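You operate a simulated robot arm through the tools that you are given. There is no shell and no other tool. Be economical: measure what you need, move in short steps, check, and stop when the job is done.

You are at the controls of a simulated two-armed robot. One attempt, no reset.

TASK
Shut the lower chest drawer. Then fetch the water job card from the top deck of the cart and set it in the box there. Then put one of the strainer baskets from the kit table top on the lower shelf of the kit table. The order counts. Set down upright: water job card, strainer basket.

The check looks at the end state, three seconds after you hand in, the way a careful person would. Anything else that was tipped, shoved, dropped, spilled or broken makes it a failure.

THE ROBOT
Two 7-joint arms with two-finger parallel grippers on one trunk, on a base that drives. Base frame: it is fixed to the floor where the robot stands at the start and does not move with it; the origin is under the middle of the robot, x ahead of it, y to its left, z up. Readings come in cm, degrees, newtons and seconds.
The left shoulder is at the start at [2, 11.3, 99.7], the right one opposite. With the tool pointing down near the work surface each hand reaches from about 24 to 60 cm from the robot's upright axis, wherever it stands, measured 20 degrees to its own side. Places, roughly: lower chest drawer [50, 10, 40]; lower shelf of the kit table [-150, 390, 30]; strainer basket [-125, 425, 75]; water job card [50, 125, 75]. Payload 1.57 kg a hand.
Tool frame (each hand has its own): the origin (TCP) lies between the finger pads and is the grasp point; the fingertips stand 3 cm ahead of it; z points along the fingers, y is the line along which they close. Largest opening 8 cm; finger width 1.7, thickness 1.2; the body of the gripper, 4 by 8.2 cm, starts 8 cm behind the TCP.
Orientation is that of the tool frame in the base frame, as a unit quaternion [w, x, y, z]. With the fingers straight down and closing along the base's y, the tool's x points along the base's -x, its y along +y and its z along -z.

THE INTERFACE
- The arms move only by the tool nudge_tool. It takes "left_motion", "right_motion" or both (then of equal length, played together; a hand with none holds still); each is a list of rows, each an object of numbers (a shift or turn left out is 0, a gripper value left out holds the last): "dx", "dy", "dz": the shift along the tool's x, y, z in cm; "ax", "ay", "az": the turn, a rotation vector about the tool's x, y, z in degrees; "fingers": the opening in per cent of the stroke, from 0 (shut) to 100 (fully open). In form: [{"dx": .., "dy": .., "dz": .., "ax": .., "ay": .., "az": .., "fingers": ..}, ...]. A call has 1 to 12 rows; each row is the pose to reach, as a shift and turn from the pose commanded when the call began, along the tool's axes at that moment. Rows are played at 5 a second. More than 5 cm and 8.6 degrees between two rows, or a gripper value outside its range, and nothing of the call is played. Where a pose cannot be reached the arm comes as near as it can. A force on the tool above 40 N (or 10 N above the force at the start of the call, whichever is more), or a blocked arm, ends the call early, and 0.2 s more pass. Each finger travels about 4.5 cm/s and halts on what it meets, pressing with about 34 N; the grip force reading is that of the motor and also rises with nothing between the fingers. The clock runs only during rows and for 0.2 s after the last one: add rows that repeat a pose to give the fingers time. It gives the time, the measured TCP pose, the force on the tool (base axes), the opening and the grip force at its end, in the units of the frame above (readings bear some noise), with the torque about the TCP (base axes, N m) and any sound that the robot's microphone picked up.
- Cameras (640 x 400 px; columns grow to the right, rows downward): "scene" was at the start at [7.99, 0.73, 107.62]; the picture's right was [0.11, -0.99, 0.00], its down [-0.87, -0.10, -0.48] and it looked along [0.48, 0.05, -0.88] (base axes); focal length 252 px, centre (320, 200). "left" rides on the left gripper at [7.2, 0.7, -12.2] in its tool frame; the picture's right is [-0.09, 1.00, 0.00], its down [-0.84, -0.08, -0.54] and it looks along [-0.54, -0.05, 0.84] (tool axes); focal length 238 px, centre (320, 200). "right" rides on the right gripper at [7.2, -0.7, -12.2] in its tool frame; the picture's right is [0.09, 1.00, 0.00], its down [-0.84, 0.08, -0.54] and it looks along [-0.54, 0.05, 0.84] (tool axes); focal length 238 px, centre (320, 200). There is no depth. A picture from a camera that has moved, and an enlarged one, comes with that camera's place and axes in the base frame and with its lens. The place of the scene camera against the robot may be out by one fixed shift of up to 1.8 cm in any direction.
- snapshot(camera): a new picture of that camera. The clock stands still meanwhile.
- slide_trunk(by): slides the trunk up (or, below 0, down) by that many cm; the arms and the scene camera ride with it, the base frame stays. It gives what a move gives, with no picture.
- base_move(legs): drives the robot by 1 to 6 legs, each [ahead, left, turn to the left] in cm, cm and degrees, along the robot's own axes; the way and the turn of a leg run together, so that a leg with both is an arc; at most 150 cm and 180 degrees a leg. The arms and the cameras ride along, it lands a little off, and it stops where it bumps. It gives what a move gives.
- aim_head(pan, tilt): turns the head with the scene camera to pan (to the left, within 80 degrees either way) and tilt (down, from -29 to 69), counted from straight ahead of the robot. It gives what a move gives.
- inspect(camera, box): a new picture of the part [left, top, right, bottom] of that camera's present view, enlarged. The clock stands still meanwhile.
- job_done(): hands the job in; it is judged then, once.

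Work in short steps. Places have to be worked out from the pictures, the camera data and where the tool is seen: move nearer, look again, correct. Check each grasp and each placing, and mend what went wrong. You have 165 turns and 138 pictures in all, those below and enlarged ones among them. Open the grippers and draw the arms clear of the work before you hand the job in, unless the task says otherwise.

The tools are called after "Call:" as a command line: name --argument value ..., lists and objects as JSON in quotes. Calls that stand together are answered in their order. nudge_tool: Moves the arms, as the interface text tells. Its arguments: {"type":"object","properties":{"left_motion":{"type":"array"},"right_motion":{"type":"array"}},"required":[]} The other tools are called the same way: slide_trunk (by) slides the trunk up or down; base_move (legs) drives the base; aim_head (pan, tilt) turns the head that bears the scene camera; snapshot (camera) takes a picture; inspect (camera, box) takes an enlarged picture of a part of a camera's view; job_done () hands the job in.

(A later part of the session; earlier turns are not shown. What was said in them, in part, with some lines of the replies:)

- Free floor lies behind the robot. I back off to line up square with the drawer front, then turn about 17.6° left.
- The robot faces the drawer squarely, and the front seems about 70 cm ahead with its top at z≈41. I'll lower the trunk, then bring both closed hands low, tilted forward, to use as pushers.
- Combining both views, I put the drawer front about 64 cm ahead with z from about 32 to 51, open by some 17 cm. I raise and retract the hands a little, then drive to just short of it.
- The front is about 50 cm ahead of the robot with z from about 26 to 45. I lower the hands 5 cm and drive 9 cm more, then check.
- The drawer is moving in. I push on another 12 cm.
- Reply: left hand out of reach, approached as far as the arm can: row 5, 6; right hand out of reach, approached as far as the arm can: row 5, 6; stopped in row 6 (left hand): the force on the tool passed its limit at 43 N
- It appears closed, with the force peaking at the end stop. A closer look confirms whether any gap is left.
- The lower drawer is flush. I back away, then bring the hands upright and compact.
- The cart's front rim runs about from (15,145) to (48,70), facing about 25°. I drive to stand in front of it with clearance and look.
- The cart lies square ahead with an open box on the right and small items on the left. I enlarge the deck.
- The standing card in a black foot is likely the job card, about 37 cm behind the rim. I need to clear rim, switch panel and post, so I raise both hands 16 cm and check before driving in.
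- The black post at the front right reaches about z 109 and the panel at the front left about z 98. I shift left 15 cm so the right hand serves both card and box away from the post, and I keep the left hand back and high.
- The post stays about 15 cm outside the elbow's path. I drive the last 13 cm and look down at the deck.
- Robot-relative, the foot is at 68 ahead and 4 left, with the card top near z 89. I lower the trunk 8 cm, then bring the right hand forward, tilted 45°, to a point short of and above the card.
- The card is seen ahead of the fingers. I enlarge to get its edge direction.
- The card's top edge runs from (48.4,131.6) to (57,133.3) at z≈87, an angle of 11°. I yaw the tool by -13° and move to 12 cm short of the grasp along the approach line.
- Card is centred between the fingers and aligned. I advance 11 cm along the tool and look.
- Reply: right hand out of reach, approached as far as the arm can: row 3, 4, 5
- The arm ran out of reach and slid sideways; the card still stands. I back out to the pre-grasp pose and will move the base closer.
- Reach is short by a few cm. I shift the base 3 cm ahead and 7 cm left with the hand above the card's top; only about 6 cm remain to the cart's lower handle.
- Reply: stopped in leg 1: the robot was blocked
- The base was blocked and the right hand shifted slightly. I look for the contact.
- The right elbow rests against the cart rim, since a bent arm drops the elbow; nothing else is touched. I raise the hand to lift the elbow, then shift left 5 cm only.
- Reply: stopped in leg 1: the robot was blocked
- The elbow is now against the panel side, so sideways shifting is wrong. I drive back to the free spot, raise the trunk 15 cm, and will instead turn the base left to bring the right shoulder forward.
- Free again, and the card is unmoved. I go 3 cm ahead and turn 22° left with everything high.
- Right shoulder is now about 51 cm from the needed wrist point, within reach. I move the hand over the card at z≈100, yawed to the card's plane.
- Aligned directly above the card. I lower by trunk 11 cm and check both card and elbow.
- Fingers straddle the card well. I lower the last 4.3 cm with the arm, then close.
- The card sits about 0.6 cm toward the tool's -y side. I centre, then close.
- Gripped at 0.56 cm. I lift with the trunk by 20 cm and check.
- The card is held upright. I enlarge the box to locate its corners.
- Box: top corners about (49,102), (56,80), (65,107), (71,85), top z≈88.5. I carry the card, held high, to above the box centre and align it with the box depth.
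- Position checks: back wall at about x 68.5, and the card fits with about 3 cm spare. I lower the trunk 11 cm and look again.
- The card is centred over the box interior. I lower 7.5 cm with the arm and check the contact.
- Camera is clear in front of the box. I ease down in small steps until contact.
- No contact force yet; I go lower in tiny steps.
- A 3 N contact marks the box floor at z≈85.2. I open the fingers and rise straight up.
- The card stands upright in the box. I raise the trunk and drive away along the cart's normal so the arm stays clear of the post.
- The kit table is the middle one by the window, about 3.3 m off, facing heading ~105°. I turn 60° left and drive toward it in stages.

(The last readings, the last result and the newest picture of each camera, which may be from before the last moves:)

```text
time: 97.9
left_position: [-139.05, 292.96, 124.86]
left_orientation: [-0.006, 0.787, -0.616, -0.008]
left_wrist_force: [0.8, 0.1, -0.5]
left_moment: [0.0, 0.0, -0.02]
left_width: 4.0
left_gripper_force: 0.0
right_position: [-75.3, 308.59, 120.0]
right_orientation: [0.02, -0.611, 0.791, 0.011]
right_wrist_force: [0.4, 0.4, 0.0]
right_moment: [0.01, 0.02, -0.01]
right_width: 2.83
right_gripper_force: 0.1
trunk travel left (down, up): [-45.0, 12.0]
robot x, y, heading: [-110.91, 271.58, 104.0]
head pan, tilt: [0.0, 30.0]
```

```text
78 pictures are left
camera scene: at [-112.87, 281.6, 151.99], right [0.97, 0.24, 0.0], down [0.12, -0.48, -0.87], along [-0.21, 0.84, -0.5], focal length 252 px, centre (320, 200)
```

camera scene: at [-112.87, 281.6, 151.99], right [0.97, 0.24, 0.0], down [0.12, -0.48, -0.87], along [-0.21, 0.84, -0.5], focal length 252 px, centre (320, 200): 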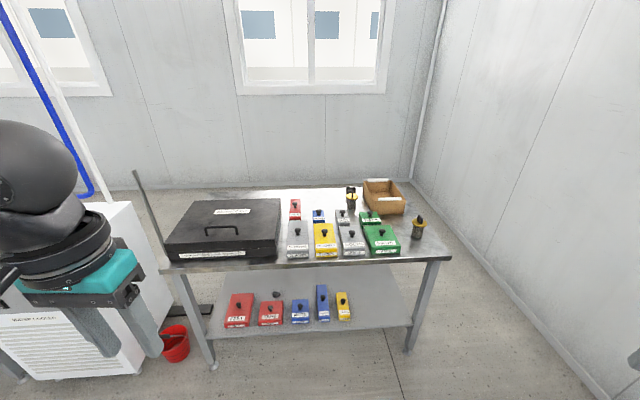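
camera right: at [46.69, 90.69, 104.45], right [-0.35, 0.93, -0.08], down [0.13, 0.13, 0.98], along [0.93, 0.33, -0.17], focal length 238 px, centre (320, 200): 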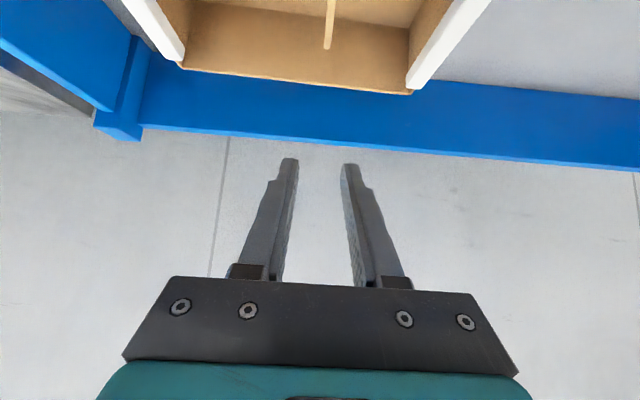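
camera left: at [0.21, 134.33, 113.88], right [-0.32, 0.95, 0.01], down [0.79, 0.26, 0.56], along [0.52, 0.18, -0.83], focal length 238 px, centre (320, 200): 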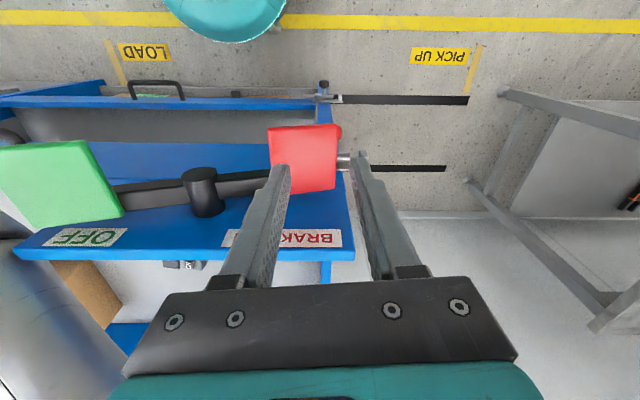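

The kit table is in view. I enlarge the top and shelf to identify the baskets.

Call:
inspect --camera "scene" --box '[270, 170, 450, 275]'

Call:
inspect --camera "scene" --box '[190, 260, 430, 370]'

```text
3.56 times, centred on (360, 222) of scene
camera zoom: at [-112.87, 281.6, 151.99], right [0.97, 0.24, 0.0], down [0.12, -0.48, -0.87], along [-0.21, 0.84, -0.5], focal length 895 px, centre (178, 120)
```

zoom: 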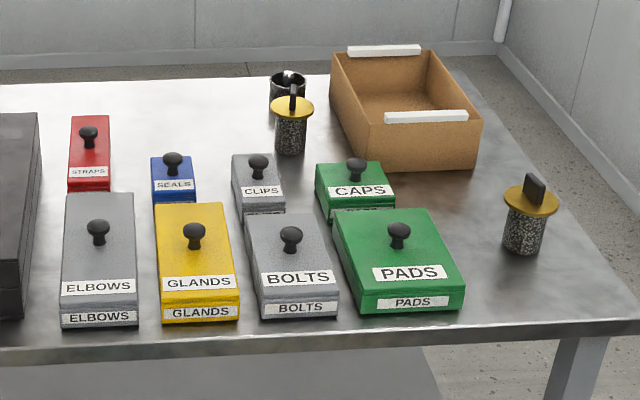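

```text
2.67 times, centred on (310, 315) of scene
camera zoom: at [-112.87, 281.6, 151.99], right [0.97, 0.24, 0.0], down [0.12, -0.48, -0.87], along [-0.21, 0.84, -0.5], focal length 672 px, centre (347, -107)
```

zoom: 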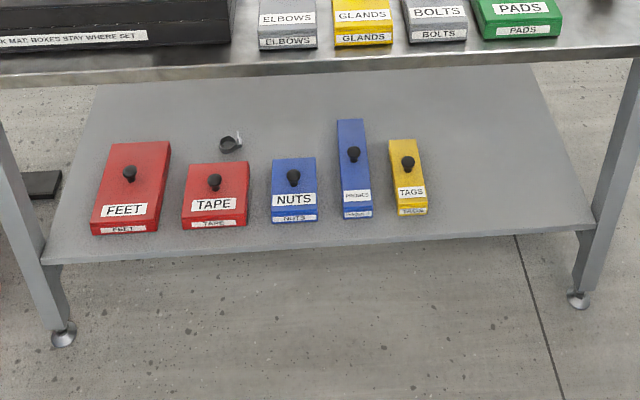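

Two strainer baskets (mesh, yellow flange, black tab) stand on the top; the right-hand one is easy to reach. I move right 30 and ahead 45, and lower the trunk for a closer look.

Call:
base_move --legs '[[0, -30, 1], [42, 0, 0]]'

Call:
slide_trunk --by -25

Call:
aim_head --pan -15 --tilt 40

Call:
snapshot --camera "scene"

```text
time: 102.1
left_position: [-121.42, 340.25, 124.89]
left_orientation: [-0.005, 0.794, -0.608, -0.009]
left_wrist_force: [0.1, 0.7, -0.7]
left_moment: [0.02, -0.04, 0.01]
left_width: 3.98
left_gripper_force: 0.0
right_position: [-57.95, 357.52, 119.87]
right_orientation: [0.02, -0.62, 0.784, 0.012]
right_wrist_force: [-1.0, -0.5, 0.5]
right_moment: [0.02, 0.02, -0.01]
right_width: 2.8
right_gripper_force: 0.0
trunk travel left (down, up): [-45.0, 12.0]
robot x, y, heading: [-92.92, 319.85, 105.2]
head pan, tilt: [0.0, 30.0]
```

```text
time: 104.7
left_position: [-121.36, 340.13, 99.85]
left_orientation: [-0.003, 0.793, -0.609, -0.008]
left_wrist_force: [0.3, 0.2, 0.1]
left_moment: [-0.01, 0.03, -0.02]
left_width: 3.98
left_gripper_force: 0.1
right_position: [-57.99, 357.41, 94.98]
right_orientation: [0.02, -0.62, 0.785, 0.012]
right_wrist_force: [0.2, 0.6, 0.1]
right_moment: [0.0, -0.01, -0.03]
right_width: 2.77
right_gripper_force: 0.0
trunk travel left (down, up): [-20.0, 37.0]
robot x, y, heading: [-92.8, 319.85, 105.0]
head pan, tilt: [0.0, 30.0]
```

```text
time: 105.5
left_position: [-121.46, 340.21, 99.78]
left_orientation: [-0.004, 0.794, -0.608, -0.008]
left_wrist_force: [-0.4, 0.3, 0.1]
left_moment: [0.0, 0.01, 0.02]
left_width: 4.0
left_gripper_force: 0.0
right_position: [-57.88, 357.36, 94.94]
right_orientation: [0.02, -0.62, 0.784, 0.012]
right_wrist_force: [-0.3, -0.6, -0.3]
right_moment: [-0.01, 0.0, 0.0]
right_width: 2.8
right_gripper_force: 0.0
trunk travel left (down, up): [-20.0, 37.0]
robot x, y, heading: [-92.83, 319.96, 105.2]
head pan, tilt: [-15.0, 40.0]
```

```text
75 pictures are left
camera scene: at [-92.6, 329.37, 125.46], right [1.0, 0.0, 0.0], down [0.0, -0.64, -0.77], along [0.0, 0.77, -0.64], focal length 252 px, centre (320, 200)
```

scene: 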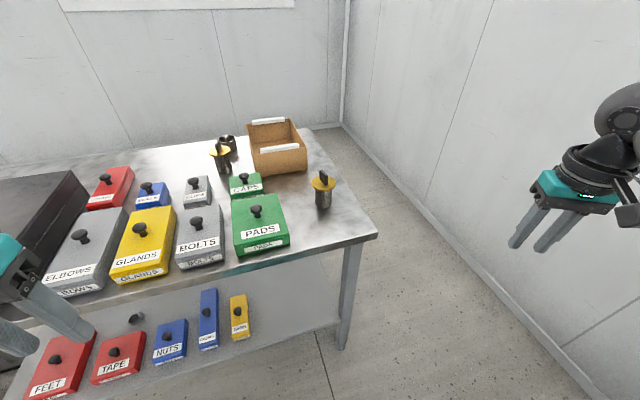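

Triangulation puts the basket at about (-92, 381.5) on a top at z≈79.5. I zoom in for the tab's orientation.

Call:
inspect --camera "scene" --box '[290, 155, 360, 220]'

Call:
inspect --camera "scene" --box '[180, 230, 390, 360]'

```text
6.15 times, centred on (325, 188) of scene
camera zoom: at [-92.6, 329.37, 125.46], right [1.0, 0.0, 0.0], down [0.0, -0.64, -0.77], along [0.0, 0.77, -0.64], focal length 1550 px, centre (289, 277)
```

zoom: 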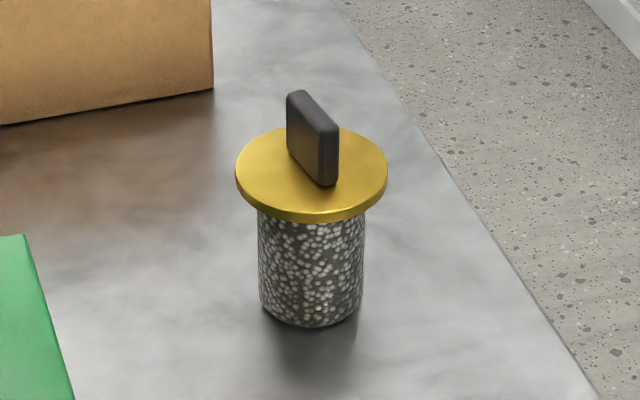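

```text
3.05 times, centred on (285, 295) of scene
camera zoom: at [-92.6, 329.37, 125.46], right [1.0, 0.0, 0.0], down [0.0, -0.64, -0.77], along [0.0, 0.77, -0.64], focal length 768 px, centre (427, -90)
```

zoom: 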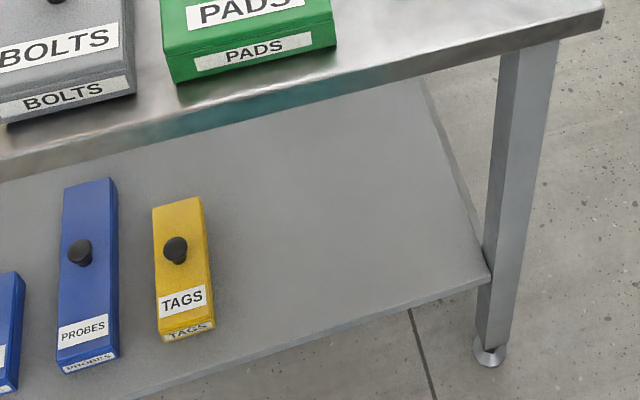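

Basket: centre (-91.6, 382), flange z≈87, tab top z≈90, tab plane heading ≈118°. I bring the right hand in front of it at height, yawed +41° to match the tab.

Call:
nudge_tool --right_motion '[{"dy": 3.8, "dz": -1.5, "az": -6, "fingers": 50}, {"dy": 7.6, "dz": -3, "az": -12}, {"dy": 11.4, "dz": -4.5, "az": -18}, {"dy": 15.2, "dz": -6, "az": -24}, {"dy": 19, "dz": -7.5, "az": -30}, {"dy": 23, "dz": -9, "az": -36}, {"dy": 26.8, "dz": -10, "az": -41}, {"dy": 26.8, "dz": -10, "az": -41}]'

Call:
snapshot --camera "right"

```text
time: 107.3
left_position: [-121.35, 340.32, 99.79]
left_orientation: [-0.004, 0.794, -0.608, -0.009]
left_wrist_force: [0.0, -0.1, -0.1]
left_moment: [-0.01, 0.02, 0.01]
left_width: 4.01
left_gripper_force: 0.0
right_position: [-84.16, 363.06, 104.97]
right_orientation: [-0.023, 0.855, -0.518, -0.003]
right_wrist_force: [-0.2, -0.5, 0.4]
right_moment: [0.0, 0.0, 0.01]
right_width: 4.0
right_gripper_force: 0.0
trunk travel left (down, up): [-20.0, 37.0]
robot x, y, heading: [-93.01, 320.0, 105.3]
head pan, tilt: [-15.0, 40.0]
```

```text
72 pictures are left
camera right: at [-80.3, 356.75, 116.73], right [-0.84, -0.54, -0.04], down [-0.47, 0.68, 0.56], along [-0.28, 0.49, -0.83], focal length 238 px, centre (320, 200)
```

right: 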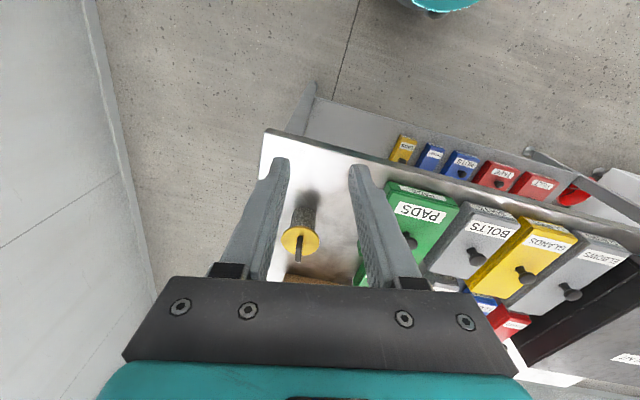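

The wrist view confirms the basket at about (-92, 383), with the tab in line with the tool. I tilt the tool 44° forward while moving to the pre-grasp point.

Call:
nudge_tool --right_motion '[{"dx": -2.5, "dy": -0.4, "dz": 1.8, "ay": -7.3}, {"dx": -5, "dy": -0.8, "dz": 3.6, "ay": -14.6}, {"dx": -7.6, "dy": -1.2, "dz": 5.4, "ay": -22}, {"dx": -10.1, "dy": -1.5, "dz": 7.2, "ay": -29.3}, {"dx": -12.6, "dy": -1.9, "dz": 9, "ay": -36.6}, {"dx": -15.2, "dy": -2.3, "dz": 10.5, "ay": -44}, {"dx": -15.2, "dy": -2.3, "dz": 10.5, "ay": -44}]'

Call:
snapshot --camera "right"

Call:
inspect --camera "scene" --box '[260, 120, 400, 230]'

```text
time: 108.9
left_position: [-121.3, 340.15, 99.85]
left_orientation: [-0.004, 0.794, -0.608, -0.008]
left_wrist_force: [0.5, 0.9, -1.0]
left_moment: [0.02, 0.02, -0.01]
left_width: 3.98
left_gripper_force: 0.2
right_position: [-89.15, 378.17, 94.82]
right_orientation: [-0.216, 0.792, -0.471, -0.324]
right_wrist_force: [0.0, 0.4, -0.1]
right_moment: [-0.03, 0.0, 0.03]
right_width: 4.01
right_gripper_force: 0.1
trunk travel left (down, up): [-20.0, 37.0]
robot x, y, heading: [-92.82, 319.82, 104.9]
head pan, tilt: [-15.0, 40.0]
```

```text
71 pictures are left
camera right: at [-81.99, 366.4, 98.2], right [-0.85, -0.52, -0.1], down [-0.19, 0.12, 0.97], along [-0.49, 0.85, -0.2], focal length 238 px, centre (320, 200)
```

right: 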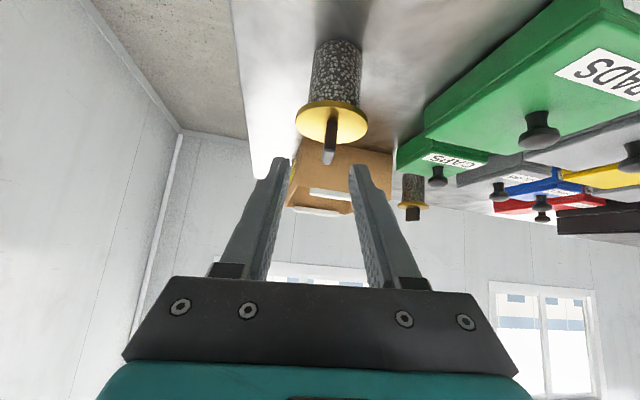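

```text
3.64 times, centred on (330, 175) of scene
camera zoom: at [-92.6, 329.37, 125.45], right [1.0, 0.0, 0.0], down [0.0, -0.64, -0.77], along [0.0, 0.77, -0.64], focal length 916 px, centre (284, 291)
```

zoom: 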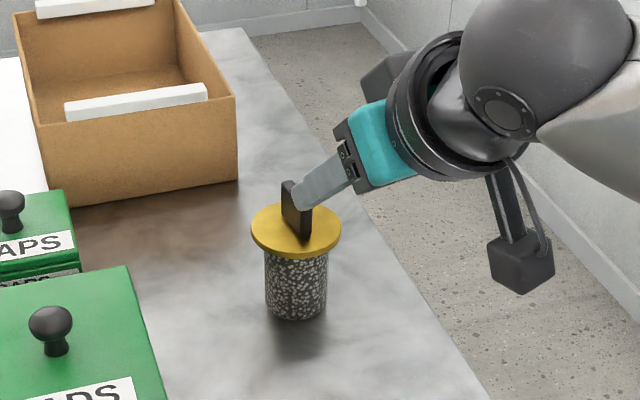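

The tab is nearly centred, 0.5 cm toward +y. I advance 6.5 cm along the tool and check before closing.

Call:
nudge_tool --right_motion '[{"dy": 0.5, "dz": 2}, {"dy": 0.5, "dz": 4.3}, {"dx": -0.1, "dy": 0.5, "dz": 6.4}, {"dx": -0.1, "dy": 0.5, "dz": 6.4}]'

Call:
inspect --camera "right" --box '[220, 20, 440, 260]'

Call:
inspect --camera "scene" --box '[260, 120, 400, 230]'

```text
time: 109.9
left_position: [-121.34, 340.25, 99.84]
left_orientation: [-0.005, 0.794, -0.608, -0.008]
left_wrist_force: [-0.5, 0.4, -0.3]
left_moment: [0.03, 0.0, 0.03]
left_width: 4.0
left_gripper_force: 0.1
right_position: [-91.52, 382.22, 90.5]
right_orientation: [-0.215, 0.791, -0.471, -0.324]
right_wrist_force: [0.3, -0.3, 0.7]
right_moment: [0.0, 0.01, -0.02]
right_width: 3.98
right_gripper_force: 0.0
trunk travel left (down, up): [-20.0, 37.0]
robot x, y, heading: [-92.68, 319.61, 105.0]
head pan, tilt: [-15.0, 40.0]
```

```text
1.67 times, centred on (330, 140) of right
camera zoom: at [-84.48, 370.46, 93.77], right [-0.85, -0.52, -0.1], down [-0.19, 0.12, 0.97], along [-0.49, 0.85, -0.2], focal length 397 px, centre (303, 300)
```

zoom: 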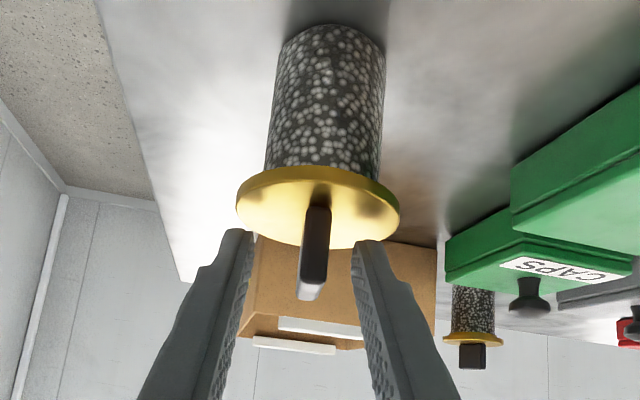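

```text
3.64 times, centred on (330, 175) of scene
camera zoom: at [-92.6, 329.37, 125.45], right [1.0, 0.0, 0.0], down [0.0, -0.64, -0.77], along [0.0, 0.77, -0.64], focal length 916 px, centre (284, 291)
```

zoom: 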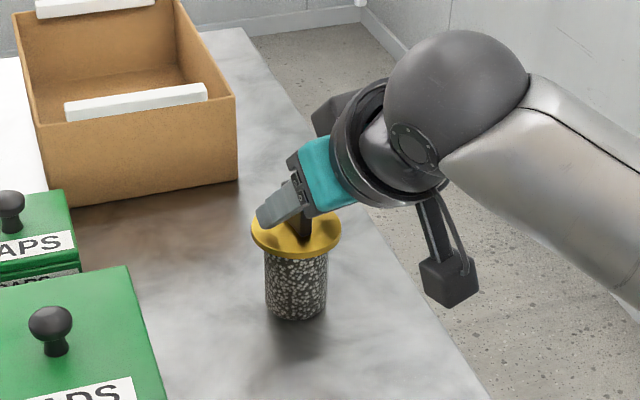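

The tab sits between the finger ends, just above the flange. I close.

Call:
nudge_tool --right_motion '[{"fingers": 25}, {"fingers": 0}, {"fingers": 0}, {"fingers": 0}, {"fingers": 0}]'

Call:
inspect --camera "right" --box '[220, 20, 440, 260]'

```text
time: 111.1
left_position: [-121.37, 340.32, 99.84]
left_orientation: [-0.004, 0.794, -0.608, -0.008]
left_wrist_force: [0.1, -0.7, 0.5]
left_moment: [-0.02, -0.01, 0.04]
left_width: 3.99
left_gripper_force: 0.1
right_position: [-91.62, 382.27, 90.43]
right_orientation: [-0.214, 0.792, -0.471, -0.324]
right_wrist_force: [-0.5, -0.3, 1.6]
right_moment: [-0.08, 0.2, 0.02]
right_width: 0.93
right_gripper_force: 28.5
trunk travel left (down, up): [-20.0, 37.0]
robot x, y, heading: [-92.97, 320.06, 105.2]
head pan, tilt: [-15.0, 40.0]
```

```text
1.67 times, centred on (330, 140) of right
camera zoom: at [-84.51, 370.43, 93.81], right [-0.85, -0.52, -0.1], down [-0.19, 0.12, 0.97], along [-0.49, 0.85, -0.2], focal length 397 px, centre (303, 300)
```

zoom: 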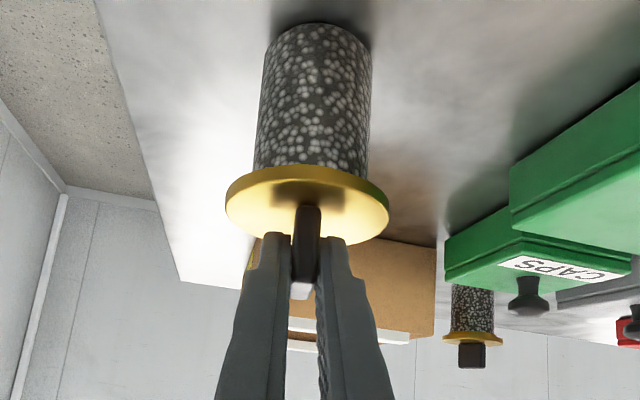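

Gripped at 0.93 cm. I lift a few centimetres with the trunk and check.

Call:
slide_trunk --by 13

Call:
snapshot --camera "right"

Call:
snapshot --camera "scene"

```text
time: 112.7
left_position: [-121.44, 340.19, 112.91]
left_orientation: [-0.004, 0.794, -0.608, -0.009]
left_wrist_force: [-0.1, 0.5, -0.6]
left_moment: [-0.02, 0.01, 0.0]
left_width: 4.02
left_gripper_force: 0.1
right_position: [-91.44, 382.24, 103.43]
right_orientation: [-0.215, 0.792, -0.471, -0.323]
right_wrist_force: [0.4, 0.1, -0.9]
right_moment: [-0.02, -0.02, 0.0]
right_width: 0.93
right_gripper_force: 27.6
trunk travel left (down, up): [-33.0, 24.0]
robot x, y, heading: [-92.8, 319.58, 105.2]
head pan, tilt: [-15.0, 40.0]
```

```text
66 pictures are left
camera right: at [-84.49, 370.45, 106.76], right [-0.85, -0.52, -0.1], down [-0.19, 0.12, 0.97], along [-0.49, 0.85, -0.2], focal length 238 px, centre (320, 200)
```

right: 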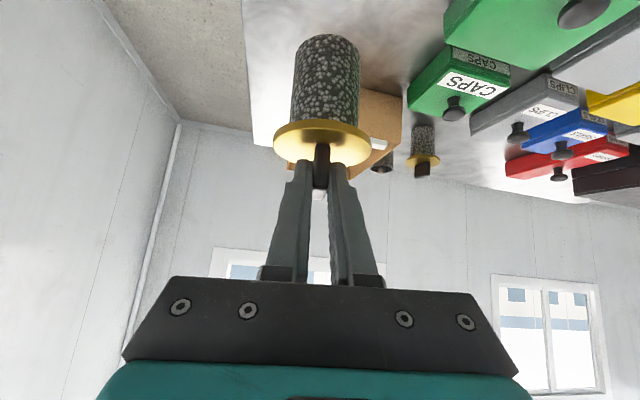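

```text
65 pictures are left
camera scene: at [-92.6, 329.39, 138.44], right [1.0, 0.0, 0.0], down [0.0, -0.64, -0.77], along [0.0, 0.77, -0.64], focal length 252 px, centre (320, 200)
```

scene: 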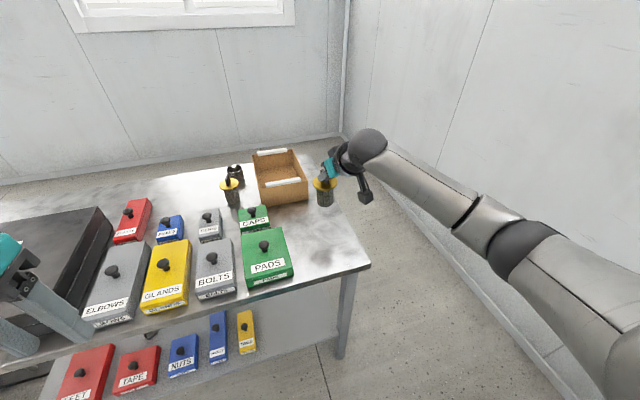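

The basket hangs upright. I back off 40 cm to clear the table, then take the trunk to its bottom.

Call:
base_move --legs '[[-40, 0, 0]]'

Call:
slide_trunk --by -33

Call:
aim_head --pan 0 --tilt 40

Call:
snapshot --camera "scene"

```text
time: 115.1
left_position: [-111.02, 302.05, 112.8]
left_orientation: [-0.004, 0.794, -0.608, -0.008]
left_wrist_force: [0.5, -0.4, 0.3]
left_moment: [0.03, 0.04, 0.0]
left_width: 4.0
left_gripper_force: 0.0
right_position: [-81.01, 343.92, 103.43]
right_orientation: [-0.215, 0.792, -0.471, -0.324]
right_wrist_force: [-0.5, 0.2, -1.2]
right_moment: [-0.02, -0.05, 0.02]
right_width: 0.95
right_gripper_force: 27.2
trunk travel left (down, up): [-33.0, 24.0]
robot x, y, heading: [-82.37, 281.96, 105.2]
head pan, tilt: [-15.0, 40.0]
```

```text
time: 118.4
left_position: [-111.06, 301.99, 79.82]
left_orientation: [-0.005, 0.794, -0.608, -0.009]
left_wrist_force: [0.7, 0.0, 0.0]
left_moment: [-0.02, 0.02, -0.01]
left_width: 4.02
left_gripper_force: 0.0
right_position: [-81.08, 343.95, 70.3]
right_orientation: [-0.216, 0.791, -0.472, -0.324]
right_wrist_force: [0.2, -0.5, -1.8]
right_moment: [-0.02, -0.04, 0.01]
right_width: 0.95
right_gripper_force: 27.5
trunk travel left (down, up): [0.0, 57.0]
robot x, y, heading: [-82.26, 281.71, 105.3]
head pan, tilt: [-15.0, 40.0]
```

```text
time: 119.2
left_position: [-110.98, 302.13, 79.93]
left_orientation: [-0.005, 0.794, -0.608, -0.009]
left_wrist_force: [0.1, 0.0, 1.2]
left_moment: [0.02, 0.02, -0.01]
left_width: 4.01
left_gripper_force: 0.0
right_position: [-81.08, 344.17, 70.44]
right_orientation: [-0.215, 0.792, -0.472, -0.324]
right_wrist_force: [-0.1, -0.7, -0.8]
right_moment: [-0.05, -0.03, 0.02]
right_width: 0.94
right_gripper_force: 27.6
trunk travel left (down, up): [0.0, 57.0]
robot x, y, heading: [-82.59, 282.36, 105.2]
head pan, tilt: [0.0, 40.0]
```

```text
64 pictures are left
camera scene: at [-84.4, 290.89, 105.45], right [0.97, 0.26, 0.0], down [0.17, -0.62, -0.77], along [-0.2, 0.74, -0.64], focal length 252 px, centre (320, 200)
```

scene: 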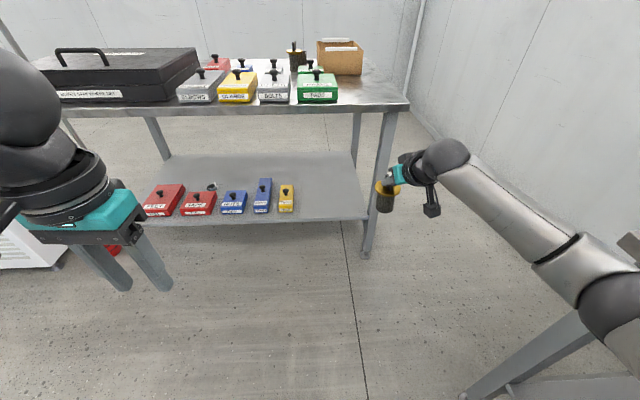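

The shelf surface comes out near z 29 with its front edge about 88 cm ahead; the free area lies between TAGS and the right leg. I lower the basket to z≈48 (TCP) and bring it to 47 ahead, 5 right.

Call:
nudge_tool --right_motion '[{"dx": 3.2, "dy": 2.3, "dz": 1.2}, {"dx": 6.4, "dy": 4.5, "dz": 2.4}, {"dx": 9.6, "dy": 6.8, "dz": 3.6}, {"dx": 12.8, "dy": 9, "dz": 4.8}, {"dx": 16, "dy": 11.3, "dz": 6}, {"dx": 19.1, "dy": 13.5, "dz": 7.2}, {"dx": 22.25, "dy": 15.8, "dz": 8.5}, {"dx": 22.25, "dy": 15.8, "dz": 8.5}]'

Call:
base_move --legs '[[30, 0, 0]]'

Call:
snapshot --camera "scene"

Call:
snapshot --camera "right"

```text
time: 121.0
left_position: [-111.11, 302.01, 79.84]
left_orientation: [-0.005, 0.794, -0.608, -0.009]
left_wrist_force: [-0.2, -0.5, -0.1]
left_moment: [0.03, 0.01, 0.03]
left_width: 4.01
left_gripper_force: 0.0
right_position: [-90.06, 328.69, 47.86]
right_orientation: [-0.215, 0.791, -0.472, -0.324]
right_wrist_force: [0.0, -0.1, -2.1]
right_moment: [-0.01, 0.0, -0.01]
right_width: 0.95
right_gripper_force: 27.2
trunk travel left (down, up): [0.0, 57.0]
robot x, y, heading: [-82.72, 281.71, 105.3]
head pan, tilt: [0.0, 40.0]
```

```text
time: 123.0
left_position: [-118.95, 331.1, 79.85]
left_orientation: [-0.005, 0.794, -0.608, -0.008]
left_wrist_force: [0.8, 0.1, -1.1]
left_moment: [0.01, -0.01, 0.03]
left_width: 4.01
left_gripper_force: 0.0
right_position: [-97.94, 357.82, 47.9]
right_orientation: [-0.214, 0.792, -0.471, -0.323]
right_wrist_force: [0.6, -0.5, -1.1]
right_moment: [-0.05, -0.03, -0.01]
right_width: 0.91
right_gripper_force: 28.0
trunk travel left (down, up): [0.0, 57.0]
robot x, y, heading: [-90.06, 311.16, 105.5]
head pan, tilt: [0.0, 40.0]
```

```text
63 pictures are left
camera scene: at [-92.37, 319.99, 105.45], right [0.96, 0.26, 0.0], down [0.17, -0.62, -0.77], along [-0.2, 0.74, -0.64], focal length 252 px, centre (320, 200)
```

scene: 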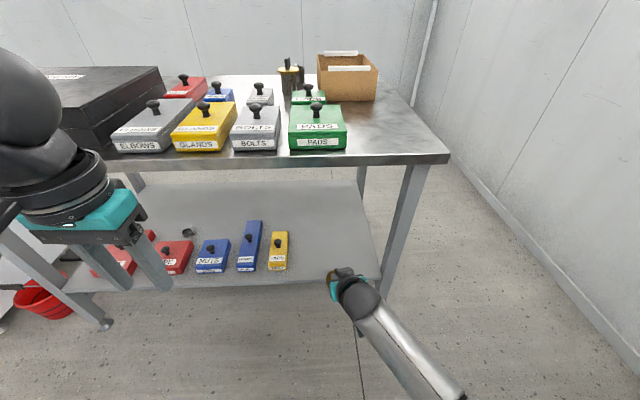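

```text
62 pictures are left
camera right: at [-91.0, 346.02, 51.28], right [-0.85, -0.52, -0.1], down [-0.19, 0.12, 0.97], along [-0.49, 0.85, -0.2], focal length 238 px, centre (320, 200)
```

right: 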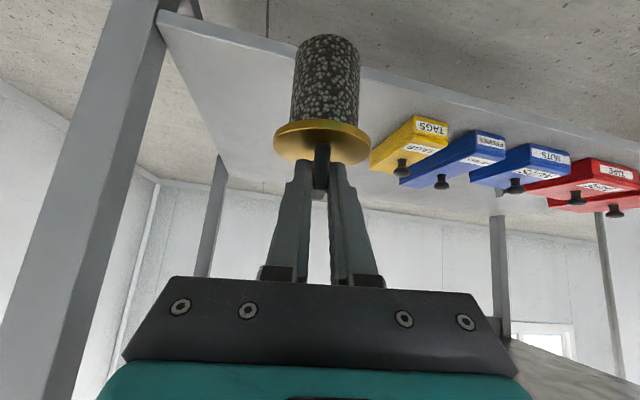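

Shelf z 29 is confirmed. I first raise the left hand well above the table level, then drive the basket in 20 cm.

Call:
nudge_tool --left_motion '[{"dz": -4.5}, {"dz": -9}, {"dz": -13.5}, {"dz": -18}]'

Call:
base_move --legs '[[12, 0, 0]]'

Call:
snapshot --camera "scene"

Call:
snapshot --camera "right"

```text
time: 124.0
left_position: [-118.87, 330.78, 97.81]
left_orientation: [-0.004, 0.794, -0.608, -0.008]
left_wrist_force: [0.1, -0.5, 0.5]
left_moment: [-0.03, -0.05, -0.01]
left_width: 4.0
left_gripper_force: 0.0
right_position: [-97.97, 357.85, 47.99]
right_orientation: [-0.214, 0.793, -0.471, -0.323]
right_wrist_force: [0.5, -0.1, -1.7]
right_moment: [-0.04, 0.0, 0.0]
right_width: 0.94
right_gripper_force: 27.4
trunk travel left (down, up): [0.0, 57.0]
robot x, y, heading: [-90.36, 310.99, 105.5]
head pan, tilt: [0.0, 40.0]
```

```text
time: 125.2
left_position: [-122.04, 342.26, 97.81]
left_orientation: [-0.005, 0.795, -0.607, -0.009]
left_wrist_force: [-0.4, -0.3, -0.6]
left_moment: [0.02, -0.02, -0.01]
left_width: 4.01
left_gripper_force: 0.0
right_position: [-101.15, 369.17, 47.95]
right_orientation: [-0.214, 0.793, -0.47, -0.323]
right_wrist_force: [-0.6, -0.6, -0.8]
right_moment: [-0.02, -0.05, 0.0]
right_width: 0.93
right_gripper_force: 27.7
trunk travel left (down, up): [0.0, 57.0]
robot x, y, heading: [-93.39, 322.34, 105.4]
head pan, tilt: [0.0, 40.0]
```

```text
61 pictures are left
camera scene: at [-95.54, 331.46, 105.45], right [0.96, 0.27, 0.0], down [0.17, -0.62, -0.77], along [-0.2, 0.74, -0.64], focal length 252 px, centre (320, 200)
```

scene: 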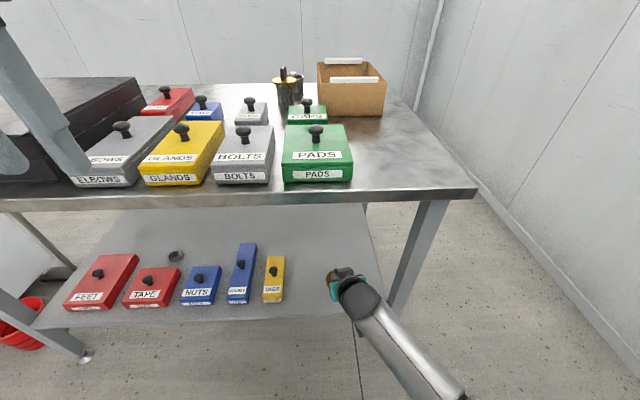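

```text
60 pictures are left
camera right: at [-94.2, 357.48, 51.28], right [-0.85, -0.52, -0.1], down [-0.19, 0.12, 0.97], along [-0.49, 0.85, -0.2], focal length 238 px, centre (320, 200)
```

right: 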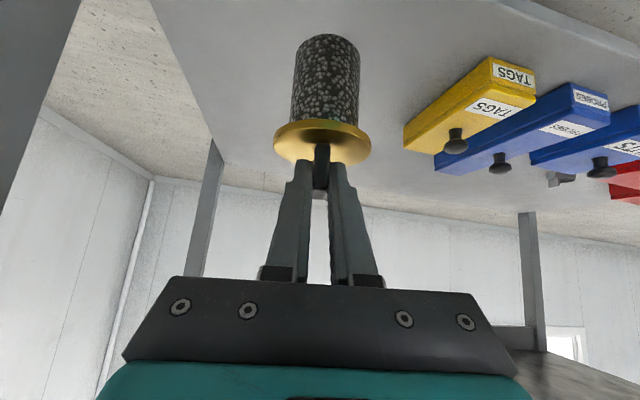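

Clearances look good. I drive the last 8 cm.

Call:
base_move --legs '[[8, 0, 0]]'

Call:
snapshot --camera "scene"

Call:
snapshot --camera "right"

```text
time: 126.3
left_position: [-124.23, 349.96, 97.88]
left_orientation: [-0.005, 0.795, -0.606, -0.008]
left_wrist_force: [-0.2, 0.0, 0.2]
left_moment: [0.01, -0.03, 0.03]
left_width: 4.0
left_gripper_force: 0.2
right_position: [-103.36, 376.95, 47.97]
right_orientation: [-0.214, 0.793, -0.47, -0.324]
right_wrist_force: [-1.0, -1.1, -2.2]
right_moment: [-0.02, -0.03, 0.01]
right_width: 0.93
right_gripper_force: 27.4
trunk travel left (down, up): [0.0, 57.0]
robot x, y, heading: [-95.58, 329.92, 105.5]
head pan, tilt: [0.0, 40.0]
```

```text
59 pictures are left
camera scene: at [-97.64, 339.09, 105.45], right [0.96, 0.27, 0.0], down [0.17, -0.62, -0.77], along [-0.2, 0.74, -0.64], focal length 252 px, centre (320, 200)
```

scene: 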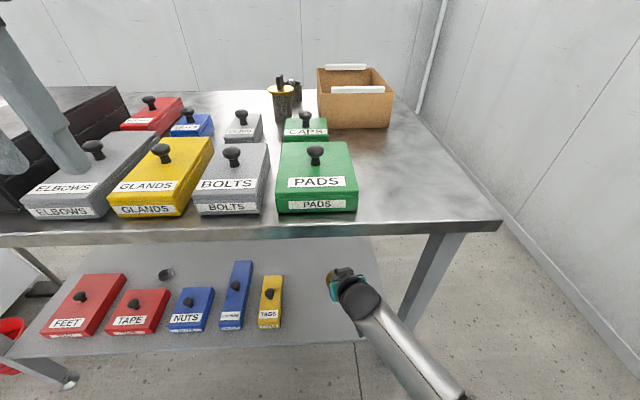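

```text
58 pictures are left
camera right: at [-96.31, 365.11, 51.27], right [-0.85, -0.52, -0.1], down [-0.19, 0.12, 0.97], along [-0.49, 0.85, -0.2], focal length 238 px, centre (320, 200)
```

right: 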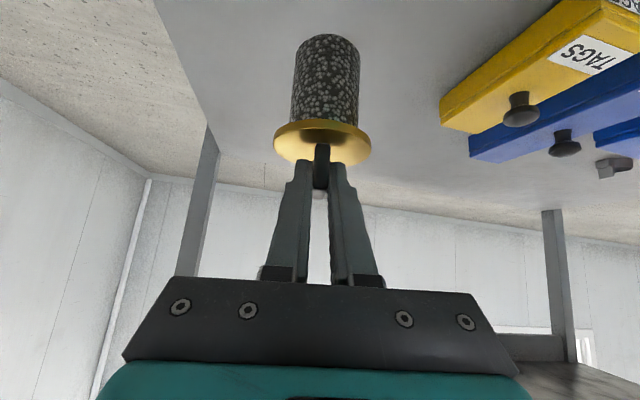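

Position is good, about 10 cm inside the shelf edge. I lower 7 cm.

Call:
nudge_tool --right_motion '[{"dx": 1.8, "dy": 0.1, "dz": 1.75}, {"dx": 3.6, "dy": 0.2, "dz": 3.5}, {"dx": 5, "dy": 0.26, "dz": 4.9}, {"dx": 5, "dy": 0.26, "dz": 4.9}]'

Call:
snapshot --camera "right"

```text
time: 127.3
left_position: [-124.21, 349.81, 97.74]
left_orientation: [-0.005, 0.795, -0.607, -0.008]
left_wrist_force: [-0.3, -0.7, -0.6]
left_moment: [0.0, -0.01, 0.02]
left_width: 4.01
left_gripper_force: 0.1
right_position: [-103.28, 376.95, 40.93]
right_orientation: [-0.214, 0.793, -0.47, -0.324]
right_wrist_force: [-0.4, -0.1, -1.5]
right_moment: [-0.06, -0.03, 0.0]
right_width: 0.96
right_gripper_force: 27.2
trunk travel left (down, up): [0.0, 57.0]
robot x, y, heading: [-95.75, 329.89, 105.7]
head pan, tilt: [0.0, 40.0]
```

```text
57 pictures are left
camera right: at [-96.28, 365.08, 44.27], right [-0.85, -0.52, -0.1], down [-0.19, 0.12, 0.97], along [-0.49, 0.85, -0.2], focal length 238 px, centre (320, 200)
```

right: 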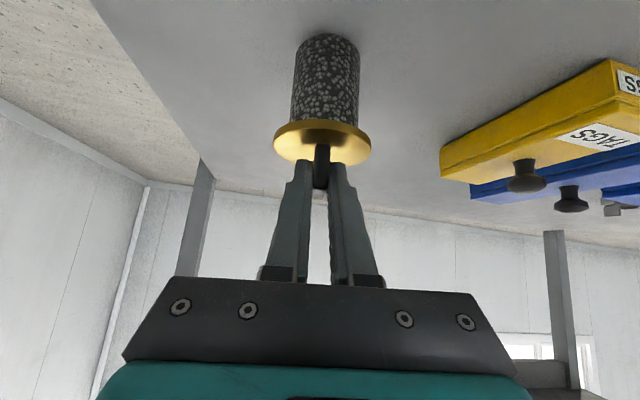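

Nearly down. I ease lower in small steps and watch the force.

Call:
nudge_tool --right_motion '[{"dx": 0.3, "dz": 0.3}, {"dx": 0.5, "dz": 0.5}, {"dx": 0.7, "dz": 0.7}, {"dx": 0.7, "dz": 0.7}]'

```text
time: 128.3
left_position: [-124.09, 349.78, 97.92]
left_orientation: [-0.005, 0.795, -0.606, -0.009]
left_wrist_force: [-0.2, -0.3, 0.3]
left_moment: [0.01, 0.02, 0.01]
left_width: 4.01
left_gripper_force: 0.0
right_position: [-103.5, 377.13, 40.46]
right_orientation: [-0.218, 0.79, -0.469, -0.329]
right_wrist_force: [3.7, 0.3, 25.8]
right_moment: [0.03, 0.12, -0.01]
right_width: 0.94
right_gripper_force: 28.0
trunk travel left (down, up): [0.0, 57.0]
robot x, y, heading: [-95.67, 329.86, 105.2]
head pan, tilt: [0.0, 40.0]
```

Contact was firm at 26 N, so I back up 0.45 cm to unload.

Call:
nudge_tool --right_motion '[{"dx": -0.3, "dz": -0.3}, {"dx": -0.34, "dz": -0.33}, {"dx": -0.34, "dz": -0.33}]'

Call:
snapshot --camera "right"

```text
time: 129.1
left_position: [-124.24, 349.93, 97.84]
left_orientation: [-0.004, 0.796, -0.606, -0.009]
left_wrist_force: [0.1, -0.7, 0.5]
left_moment: [-0.02, -0.03, 0.01]
left_width: 4.01
left_gripper_force: 0.0
right_position: [-103.35, 376.75, 40.54]
right_orientation: [-0.214, 0.793, -0.469, -0.325]
right_wrist_force: [-2.8, 3.3, 9.6]
right_moment: [0.4, 0.55, -0.06]
right_width: 0.95
right_gripper_force: 28.5
trunk travel left (down, up): [0.0, 57.0]
robot x, y, heading: [-95.58, 329.94, 105.6]
head pan, tilt: [0.0, 40.0]
```

```text
56 pictures are left
camera right: at [-96.37, 365.11, 43.78], right [-0.85, -0.52, -0.1], down [-0.19, 0.12, 0.97], along [-0.49, 0.85, -0.2], focal length 238 px, centre (320, 200)
```

right: 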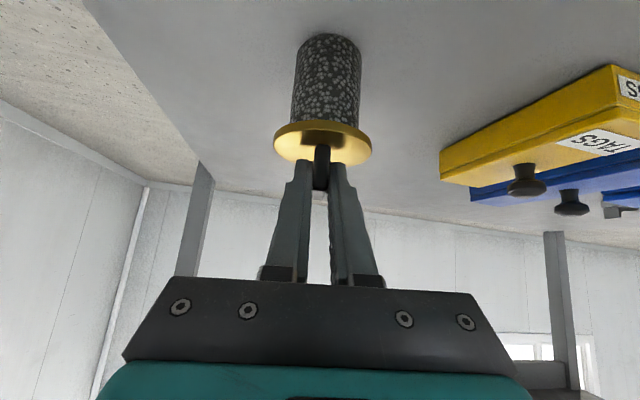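

Still 10 N of load; I ease up a further 0.2 cm.

Call:
nudge_tool --right_motion '[{"dx": -0.1, "dz": -0.1}, {"dx": -0.14, "dz": -0.14}, {"dx": -0.14, "dz": -0.14}]'

```text
time: 129.9
left_position: [-124.19, 349.95, 97.89]
left_orientation: [-0.005, 0.795, -0.607, -0.009]
left_wrist_force: [1.0, 0.4, -0.4]
left_moment: [-0.01, 0.03, -0.03]
left_width: 4.01
left_gripper_force: 0.0
right_position: [-103.34, 376.77, 40.43]
right_orientation: [-0.214, 0.793, -0.471, -0.322]
right_wrist_force: [-0.8, -1.5, 1.4]
right_moment: [-0.01, 0.16, 0.0]
right_width: 0.92
right_gripper_force: 27.6
trunk travel left (down, up): [0.0, 57.0]
robot x, y, heading: [-95.53, 330.27, 105.4]
head pan, tilt: [0.0, 40.0]
```

The load is now about 1 N, so the basket is standing. I open the fingers.

Call:
nudge_tool --right_motion '[{"fingers": 15}, {"fingers": 30}, {"fingers": 45}, {"fingers": 45}]'

Call:
snapshot --camera "right"

```text
time: 130.9
left_position: [-124.17, 349.9, 97.81]
left_orientation: [-0.005, 0.795, -0.607, -0.009]
left_wrist_force: [0.3, -1.5, 0.5]
left_moment: [0.0, 0.03, -0.03]
left_width: 4.01
left_gripper_force: 0.1
right_position: [-103.44, 376.92, 40.52]
right_orientation: [-0.213, 0.793, -0.47, -0.323]
right_wrist_force: [0.2, 0.0, -0.3]
right_moment: [0.0, 0.0, -0.03]
right_width: 3.6
right_gripper_force: 0.2
trunk travel left (down, up): [0.0, 57.0]
robot x, y, heading: [-95.68, 329.76, 105.2]
head pan, tilt: [0.0, 40.0]
```

```text
55 pictures are left
camera right: at [-96.34, 365.13, 43.97], right [-0.85, -0.52, -0.1], down [-0.19, 0.12, 0.97], along [-0.49, 0.85, -0.2], focal length 238 px, centre (320, 200)
```

right: 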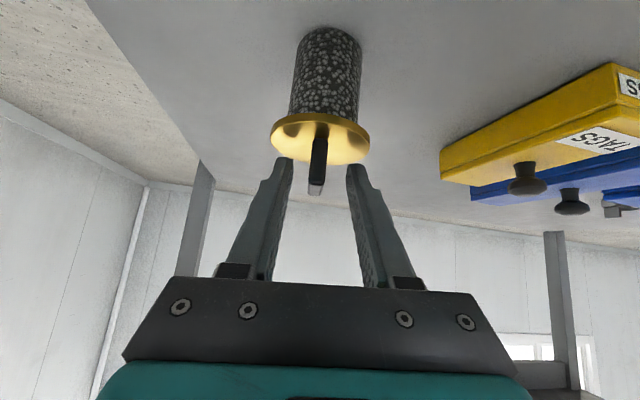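

It stands free. I withdraw 5 cm along the tool axis, then back the base off.

Call:
nudge_tool --right_motion '[{"dz": -2.5}, {"dz": -5}]'

Call:
base_move --legs '[[-40, 0, 0]]'

Call:
snapshot --camera "scene"

Call:
snapshot --camera "right"

```text
time: 131.5
left_position: [-124.13, 349.84, 97.81]
left_orientation: [-0.004, 0.795, -0.607, -0.009]
left_wrist_force: [-0.2, 0.8, -0.7]
left_moment: [-0.02, -0.03, -0.02]
left_width: 4.0
left_gripper_force: 0.1
right_position: [-101.89, 373.61, 44.02]
right_orientation: [-0.214, 0.793, -0.47, -0.324]
right_wrist_force: [0.3, -0.2, -0.1]
right_moment: [-0.01, -0.01, -0.02]
right_width: 3.6
right_gripper_force: 0.1
trunk travel left (down, up): [0.0, 57.0]
robot x, y, heading: [-95.7, 329.84, 105.2]
head pan, tilt: [0.0, 40.0]
```

```text
time: 134.0
left_position: [-113.55, 311.51, 97.86]
left_orientation: [-0.005, 0.795, -0.607, -0.009]
left_wrist_force: [-0.6, 0.2, 0.3]
left_moment: [0.02, 0.04, 0.02]
left_width: 3.98
left_gripper_force: 0.0
right_position: [-91.16, 335.3, 44.06]
right_orientation: [-0.215, 0.792, -0.471, -0.323]
right_wrist_force: [-1.3, 0.0, 0.9]
right_moment: [0.01, -0.02, 0.01]
right_width: 3.6
right_gripper_force: 0.1
trunk travel left (down, up): [0.0, 57.0]
robot x, y, heading: [-85.34, 291.53, 105.3]
head pan, tilt: [0.0, 40.0]
```

```text
54 pictures are left
camera scene: at [-87.06, 300.69, 105.45], right [0.96, 0.27, 0.0], down [0.17, -0.62, -0.77], along [-0.2, 0.74, -0.64], focal length 252 px, centre (320, 200)
```

scene: 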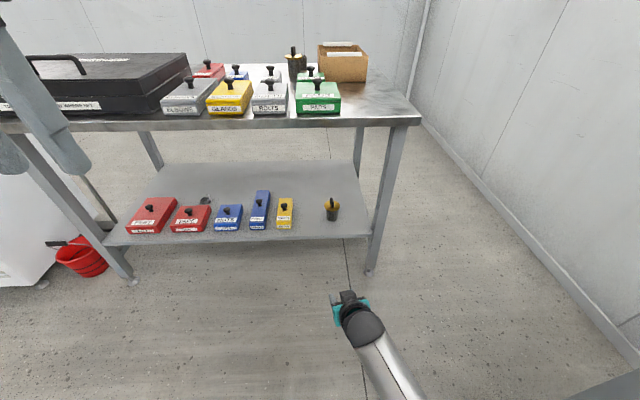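

```text
53 pictures are left
camera right: at [-84.19, 323.51, 47.43], right [-0.85, -0.52, -0.1], down [-0.19, 0.12, 0.97], along [-0.49, 0.85, -0.2], focal length 238 px, centre (320, 200)
```

right: 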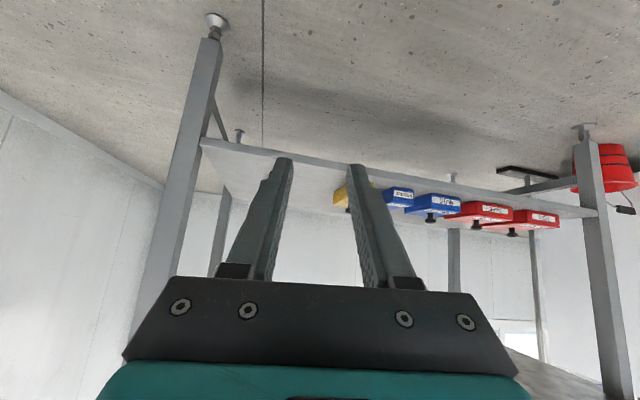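

The basket stands on the lower shelf. I enlarge it, then glance back at the cart and chest.

Call:
inspect --camera "scene" --box '[230, 170, 400, 270]'

Call:
base_move --legs '[[-60, 0, 0], [0, 0, -150], [60, 0, 0]]'

Call:
slide_trunk --by 40

Call:
aim_head --pan 10 --tilt 25

Call:
snapshot --camera "scene"

```text
3.76 times, centred on (315, 220) of scene
camera zoom: at [-87.06, 300.69, 105.45], right [0.96, 0.27, 0.0], down [0.17, -0.62, -0.77], along [-0.2, 0.74, -0.64], focal length 948 px, centre (339, 125)
```

zoom: 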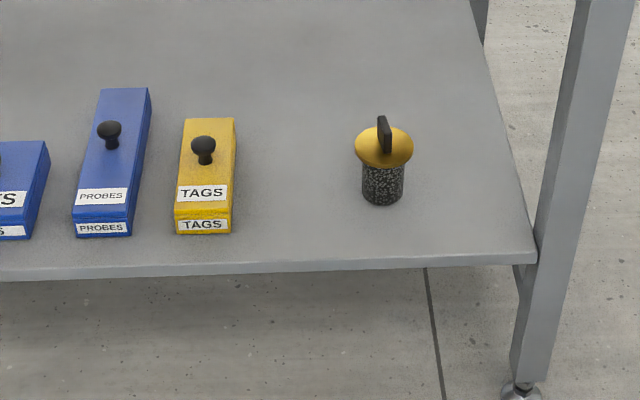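

```text
time: 146.5
left_position: [8.78, 190.06, 97.84]
left_orientation: [0.009, 0.373, 0.928, -0.002]
left_wrist_force: [-0.3, 0.2, 1.1]
left_moment: [-0.03, 0.0, 0.02]
left_width: 3.99
left_gripper_force: 0.1
right_position: [1.65, 158.27, 43.97]
right_orientation: [0.369, 0.244, 0.889, -0.121]
right_wrist_force: [0.8, -0.8, 0.6]
right_moment: [0.01, 0.05, 0.0]
right_width: 3.62
right_gripper_force: 0.0
trunk travel left (down, up): [0.0, 57.0]
robot x, y, heading: [-25.77, 192.62, -43.8]
head pan, tilt: [0.0, 40.0]
```

```text
time: 150.3
left_position: [8.67, 190.06, 137.84]
left_orientation: [0.01, 0.374, 0.927, -0.003]
left_wrist_force: [0.3, -0.3, -0.4]
left_moment: [0.0, -0.02, 0.02]
left_width: 4.01
left_gripper_force: 0.1
right_position: [1.76, 158.34, 84.13]
right_orientation: [0.369, 0.243, 0.889, -0.121]
right_wrist_force: [0.0, -0.4, 0.2]
right_moment: [-0.01, 0.0, -0.02]
right_width: 3.59
right_gripper_force: 0.0
trunk travel left (down, up): [-40.0, 17.0]
robot x, y, heading: [-26.32, 192.78, -43.5]
head pan, tilt: [0.0, 40.0]
```

```text
time: 151.1
left_position: [8.77, 190.2, 137.89]
left_orientation: [0.009, 0.373, 0.928, -0.001]
left_wrist_force: [1.2, 0.5, 0.0]
left_moment: [0.02, -0.05, 0.01]
left_width: 3.97
left_gripper_force: 0.1
right_position: [1.77, 158.31, 84.0]
right_orientation: [0.369, 0.244, 0.889, -0.121]
right_wrist_force: [0.5, 0.2, 1.6]
right_moment: [-0.01, 0.0, -0.02]
right_width: 3.61
right_gripper_force: 0.0
trunk travel left (down, up): [-40.0, 17.0]
robot x, y, heading: [-26.21, 193.01, -43.8]
head pan, tilt: [10.0, 25.0]
```

```text
51 pictures are left
camera scene: at [-17.09, 186.82, 147.78], right [-0.56, -0.83, 0.0], down [-0.35, 0.24, -0.91], along [0.75, -0.5, -0.42], focal length 252 px, centre (320, 200)
```

scene: 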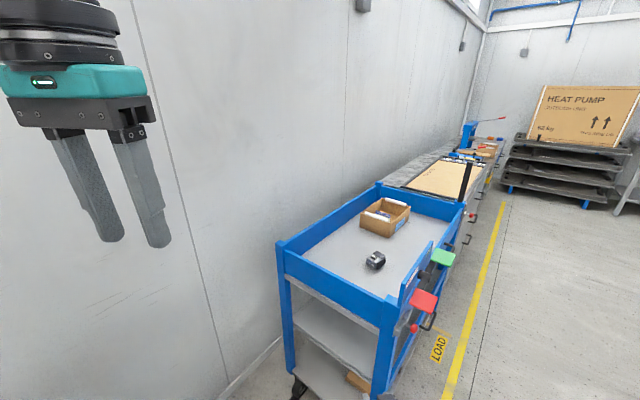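

No bumps were reported. I check the card in the box, and the small table next to me that I passed close to.

Call:
inspect --camera "scene" --box '[340, 180, 480, 330]'

Call:
aim_head --pan 80 --tilt 45

Call:
snapshot --camera "scene"

```text
2.67 times, centred on (410, 255) of scene
camera zoom: at [-17.09, 186.82, 147.78], right [-0.56, -0.83, 0.0], down [-0.35, 0.24, -0.91], along [0.75, -0.5, -0.42], focal length 672 px, centre (80, 53)
```

zoom: 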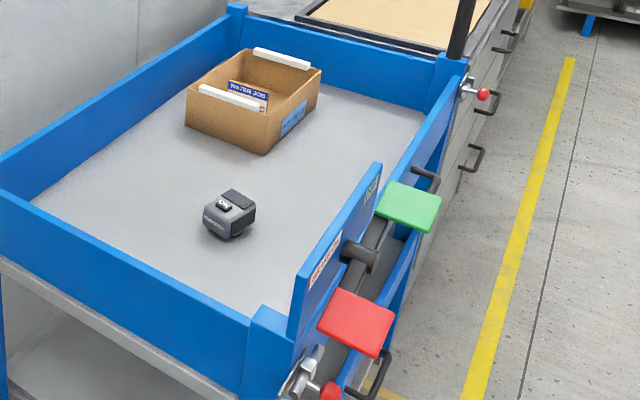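

```text
time: 152.5
left_position: [8.72, 190.1, 137.96]
left_orientation: [0.01, 0.374, 0.927, -0.001]
left_wrist_force: [1.0, -0.1, 0.6]
left_moment: [-0.03, 0.0, 0.03]
left_width: 4.0
left_gripper_force: 0.0
right_position: [1.64, 158.2, 84.07]
right_orientation: [0.368, 0.244, 0.889, -0.121]
right_wrist_force: [0.6, -0.7, 0.5]
right_moment: [-0.01, -0.03, 0.0]
right_width: 3.58
right_gripper_force: 0.1
trunk travel left (down, up): [-40.0, 17.0]
robot x, y, heading: [-26.04, 192.76, -43.6]
head pan, tilt: [80.0, 45.0]
```

```text
49 pictures are left
camera scene: at [-18.18, 196.75, 144.73], right [0.59, -0.81, 0.0], down [-0.57, -0.42, -0.71], along [0.57, 0.42, -0.71], focal length 252 px, centre (320, 200)
```

scene: 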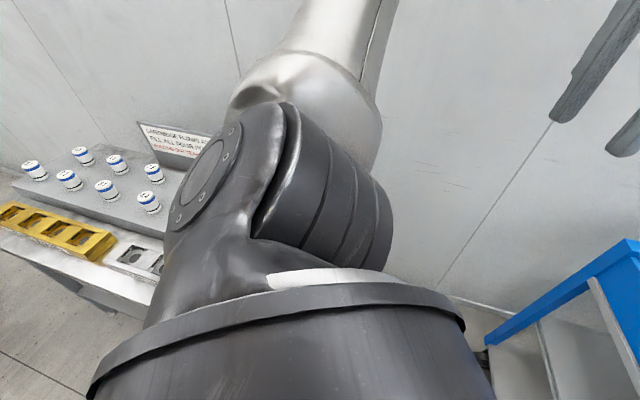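

"WATER JOB" stands upright in the box, the drawers are closed and the neighbouring table is undisturbed. I reverse along the path I came to leave everything clear.

Call:
base_move --legs '[[-60, 0, 0]]'

Call:
aim_head --pan 20 --tilt 25

Call:
snapshot --camera "scene"

```text
time: 155.9
left_position: [-34.77, 231.9, 138.0]
left_orientation: [0.01, 0.373, 0.928, -0.003]
left_wrist_force: [0.1, -0.4, -0.5]
left_moment: [0.01, -0.01, -0.01]
left_width: 4.01
left_gripper_force: 0.0
right_position: [-41.82, 199.98, 84.2]
right_orientation: [0.369, 0.243, 0.889, -0.121]
right_wrist_force: [0.0, 0.3, -0.2]
right_moment: [0.01, 0.01, 0.0]
right_width: 3.58
right_gripper_force: 0.1
trunk travel left (down, up): [-40.0, 17.0]
robot x, y, heading: [-69.48, 234.42, -44.0]
head pan, tilt: [80.0, 45.0]
```

```text
time: 157.2
left_position: [-34.73, 231.91, 137.78]
left_orientation: [0.009, 0.374, 0.927, -0.002]
left_wrist_force: [0.7, 0.6, 0.3]
left_moment: [-0.02, 0.03, 0.02]
left_width: 4.02
left_gripper_force: 0.0
right_position: [-41.77, 199.92, 84.09]
right_orientation: [0.369, 0.243, 0.889, -0.121]
right_wrist_force: [-0.7, -0.4, 0.1]
right_moment: [0.02, -0.01, -0.01]
right_width: 3.61
right_gripper_force: 0.0
trunk travel left (down, up): [-40.0, 17.0]
robot x, y, heading: [-69.34, 234.16, -43.7]
head pan, tilt: [20.0, 25.0]
```

```text
48 pictures are left
camera scene: at [-59.83, 229.97, 147.78], right [-0.4, -0.92, 0.0], down [-0.39, 0.17, -0.91], along [0.83, -0.36, -0.42], focal length 252 px, centre (320, 200)
```

scene: 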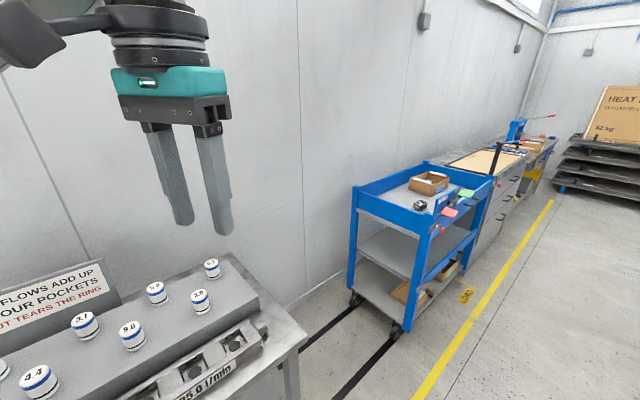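

All three results look right: drawer shut, card upright in the box, basket upright on the shelf. Both grippers are open and clear, so I hand in.

Call:
job_done

```text
The job is handed in.
```

All three steps are done, in the order you gave. The lower chest drawer is shut. The water job card stands upright in the box on the cart's top deck, and one strainer basket stands upright on the kit table's lower shelf.

While I was reaching for the card, my right arm blocked twice against the cart, once at the rim and once beside the brake panel. The brake paddles looked unchanged afterwards, and nothing else appeared tipped or moved.
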